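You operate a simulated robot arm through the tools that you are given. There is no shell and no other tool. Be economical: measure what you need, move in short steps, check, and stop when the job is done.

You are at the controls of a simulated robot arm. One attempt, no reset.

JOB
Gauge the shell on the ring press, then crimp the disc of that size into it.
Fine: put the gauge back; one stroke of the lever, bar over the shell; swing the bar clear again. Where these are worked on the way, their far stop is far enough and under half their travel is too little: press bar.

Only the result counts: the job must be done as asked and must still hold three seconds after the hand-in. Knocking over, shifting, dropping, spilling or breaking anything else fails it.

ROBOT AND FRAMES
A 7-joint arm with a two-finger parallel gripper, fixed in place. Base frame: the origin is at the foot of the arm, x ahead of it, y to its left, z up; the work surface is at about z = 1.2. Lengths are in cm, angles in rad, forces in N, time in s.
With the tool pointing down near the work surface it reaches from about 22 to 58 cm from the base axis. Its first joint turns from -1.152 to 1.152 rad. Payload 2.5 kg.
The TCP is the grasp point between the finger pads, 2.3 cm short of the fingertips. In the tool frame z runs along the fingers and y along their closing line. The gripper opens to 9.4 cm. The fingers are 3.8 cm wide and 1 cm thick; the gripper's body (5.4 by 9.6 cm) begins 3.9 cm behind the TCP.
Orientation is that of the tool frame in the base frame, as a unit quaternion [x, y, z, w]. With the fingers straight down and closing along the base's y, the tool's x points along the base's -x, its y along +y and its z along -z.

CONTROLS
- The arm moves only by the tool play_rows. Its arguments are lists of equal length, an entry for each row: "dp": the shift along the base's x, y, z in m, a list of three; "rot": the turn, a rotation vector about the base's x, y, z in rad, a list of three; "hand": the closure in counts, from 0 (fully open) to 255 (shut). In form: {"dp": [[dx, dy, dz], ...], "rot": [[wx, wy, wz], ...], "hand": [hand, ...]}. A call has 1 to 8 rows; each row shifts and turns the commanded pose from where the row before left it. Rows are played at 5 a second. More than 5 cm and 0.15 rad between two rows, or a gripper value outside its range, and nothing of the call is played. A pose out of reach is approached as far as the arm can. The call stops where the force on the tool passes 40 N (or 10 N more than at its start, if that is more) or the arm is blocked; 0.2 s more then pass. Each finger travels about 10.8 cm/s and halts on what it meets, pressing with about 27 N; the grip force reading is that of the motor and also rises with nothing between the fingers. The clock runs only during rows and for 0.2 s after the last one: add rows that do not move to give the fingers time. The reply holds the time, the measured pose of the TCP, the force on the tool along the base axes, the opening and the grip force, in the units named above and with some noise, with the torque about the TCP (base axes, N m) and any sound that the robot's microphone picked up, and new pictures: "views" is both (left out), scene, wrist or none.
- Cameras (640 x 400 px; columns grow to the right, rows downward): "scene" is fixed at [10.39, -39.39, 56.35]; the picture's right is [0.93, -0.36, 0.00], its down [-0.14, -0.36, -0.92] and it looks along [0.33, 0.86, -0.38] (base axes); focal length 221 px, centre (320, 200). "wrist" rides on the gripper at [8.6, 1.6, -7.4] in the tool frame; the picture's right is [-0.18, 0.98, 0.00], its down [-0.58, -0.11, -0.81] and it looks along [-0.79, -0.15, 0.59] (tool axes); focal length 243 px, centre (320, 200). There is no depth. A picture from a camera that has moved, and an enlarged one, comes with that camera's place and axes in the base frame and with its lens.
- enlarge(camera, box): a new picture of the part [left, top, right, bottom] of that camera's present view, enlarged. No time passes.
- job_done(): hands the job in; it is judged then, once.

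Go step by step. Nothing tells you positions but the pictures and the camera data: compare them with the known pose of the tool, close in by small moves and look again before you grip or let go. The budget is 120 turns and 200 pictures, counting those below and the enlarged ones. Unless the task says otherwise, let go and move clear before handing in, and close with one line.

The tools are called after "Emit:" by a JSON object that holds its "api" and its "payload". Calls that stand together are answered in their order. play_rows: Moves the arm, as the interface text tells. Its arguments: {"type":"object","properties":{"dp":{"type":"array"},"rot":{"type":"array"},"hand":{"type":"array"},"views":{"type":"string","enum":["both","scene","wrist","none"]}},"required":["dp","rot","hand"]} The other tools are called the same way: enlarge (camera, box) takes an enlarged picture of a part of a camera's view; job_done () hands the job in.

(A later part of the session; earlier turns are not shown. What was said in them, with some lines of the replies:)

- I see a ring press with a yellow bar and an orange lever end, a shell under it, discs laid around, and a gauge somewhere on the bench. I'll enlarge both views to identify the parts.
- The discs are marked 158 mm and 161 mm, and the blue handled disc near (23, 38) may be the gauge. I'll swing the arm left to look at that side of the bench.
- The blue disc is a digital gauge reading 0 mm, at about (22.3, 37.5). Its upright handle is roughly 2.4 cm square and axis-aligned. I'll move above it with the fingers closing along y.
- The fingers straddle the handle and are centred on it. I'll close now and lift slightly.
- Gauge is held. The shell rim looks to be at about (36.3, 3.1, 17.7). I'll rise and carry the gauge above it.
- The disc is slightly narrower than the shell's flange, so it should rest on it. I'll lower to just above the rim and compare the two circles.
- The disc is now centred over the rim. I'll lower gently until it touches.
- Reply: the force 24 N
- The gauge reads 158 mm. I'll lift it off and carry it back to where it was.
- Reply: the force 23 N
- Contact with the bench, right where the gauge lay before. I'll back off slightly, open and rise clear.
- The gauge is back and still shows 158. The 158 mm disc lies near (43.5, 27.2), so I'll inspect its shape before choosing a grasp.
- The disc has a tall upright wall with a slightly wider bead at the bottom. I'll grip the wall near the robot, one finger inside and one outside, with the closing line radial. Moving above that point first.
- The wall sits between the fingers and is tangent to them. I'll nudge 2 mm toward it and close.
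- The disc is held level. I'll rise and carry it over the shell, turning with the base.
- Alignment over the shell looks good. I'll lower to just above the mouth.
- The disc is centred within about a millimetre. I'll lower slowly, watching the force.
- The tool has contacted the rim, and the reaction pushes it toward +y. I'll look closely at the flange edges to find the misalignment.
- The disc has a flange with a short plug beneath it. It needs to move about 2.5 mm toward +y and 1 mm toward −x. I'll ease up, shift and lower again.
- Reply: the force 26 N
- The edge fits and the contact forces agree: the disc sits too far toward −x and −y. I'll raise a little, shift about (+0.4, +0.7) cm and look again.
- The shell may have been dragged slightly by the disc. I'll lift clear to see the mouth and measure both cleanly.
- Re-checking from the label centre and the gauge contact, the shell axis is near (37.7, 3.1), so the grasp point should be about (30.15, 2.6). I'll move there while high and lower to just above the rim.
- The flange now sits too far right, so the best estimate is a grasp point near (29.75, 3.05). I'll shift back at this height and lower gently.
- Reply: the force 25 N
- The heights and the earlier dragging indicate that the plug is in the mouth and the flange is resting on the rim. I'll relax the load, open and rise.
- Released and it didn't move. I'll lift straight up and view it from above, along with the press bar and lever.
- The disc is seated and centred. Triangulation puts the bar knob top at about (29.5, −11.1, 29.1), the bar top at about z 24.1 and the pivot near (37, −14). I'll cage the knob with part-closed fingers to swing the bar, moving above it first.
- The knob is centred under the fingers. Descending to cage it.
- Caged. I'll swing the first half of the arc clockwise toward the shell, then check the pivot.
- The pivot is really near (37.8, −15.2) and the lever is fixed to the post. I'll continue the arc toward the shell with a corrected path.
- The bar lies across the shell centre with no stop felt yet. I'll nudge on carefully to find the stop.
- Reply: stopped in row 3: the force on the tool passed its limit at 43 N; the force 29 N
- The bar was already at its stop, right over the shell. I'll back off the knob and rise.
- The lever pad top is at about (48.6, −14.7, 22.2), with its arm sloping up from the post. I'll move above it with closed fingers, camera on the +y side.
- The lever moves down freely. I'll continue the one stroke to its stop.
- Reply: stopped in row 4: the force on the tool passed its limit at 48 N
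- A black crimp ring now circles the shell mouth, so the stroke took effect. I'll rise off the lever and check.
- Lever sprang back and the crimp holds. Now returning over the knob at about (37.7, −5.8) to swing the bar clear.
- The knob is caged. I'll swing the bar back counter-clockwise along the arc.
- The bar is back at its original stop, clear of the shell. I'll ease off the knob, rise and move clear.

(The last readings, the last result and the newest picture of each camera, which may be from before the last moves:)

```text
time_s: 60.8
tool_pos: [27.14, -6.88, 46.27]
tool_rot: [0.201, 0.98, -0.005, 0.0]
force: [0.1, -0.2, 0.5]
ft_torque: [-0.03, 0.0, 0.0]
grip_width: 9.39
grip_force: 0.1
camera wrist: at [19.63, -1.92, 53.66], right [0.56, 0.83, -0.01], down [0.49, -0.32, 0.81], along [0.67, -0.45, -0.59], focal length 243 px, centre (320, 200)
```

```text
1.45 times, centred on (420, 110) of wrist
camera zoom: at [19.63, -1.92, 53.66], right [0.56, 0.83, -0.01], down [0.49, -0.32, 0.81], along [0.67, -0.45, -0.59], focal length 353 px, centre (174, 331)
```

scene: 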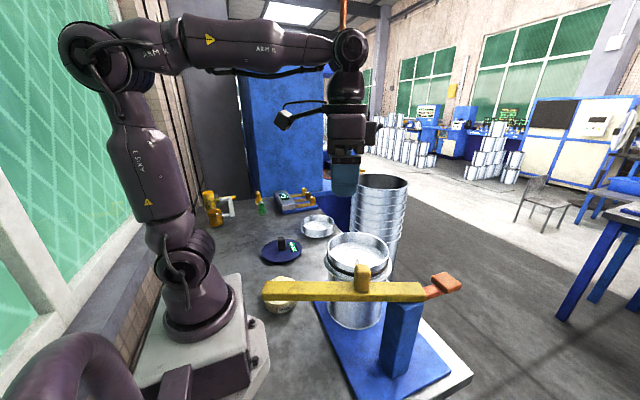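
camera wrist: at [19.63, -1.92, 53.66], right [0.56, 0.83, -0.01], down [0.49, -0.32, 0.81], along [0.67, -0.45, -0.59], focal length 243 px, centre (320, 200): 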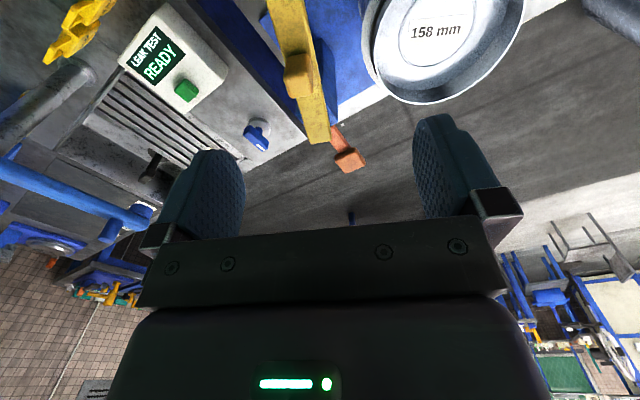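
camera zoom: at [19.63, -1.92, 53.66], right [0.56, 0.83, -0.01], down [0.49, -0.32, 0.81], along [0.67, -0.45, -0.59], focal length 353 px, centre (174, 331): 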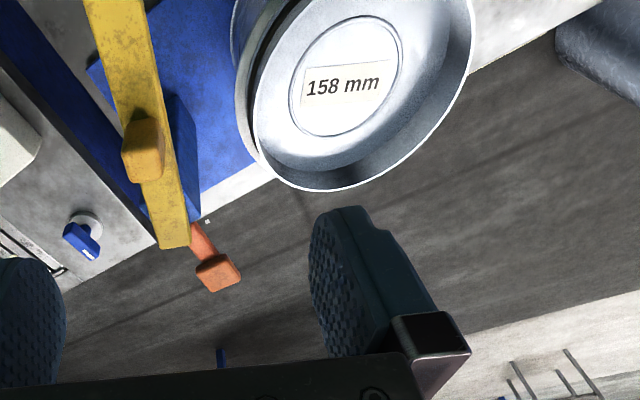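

The 158 mm disc is crimped with its ring visible, the gauge is back in place, the bar is clear and the lever has returned. The arm is clear too, so I'm handing in.

Emit:
{"api": "job_done", "payload": {}}

```text
The job is handed in.
```

The shell gauged at 158 mm and I crimped the 158 mm disc into it with one lever stroke. The gauge is back in its place, the bar is swung clear, and I have handed the job in. The shell shifted a millimetre or so on the press while I was seating the disc.
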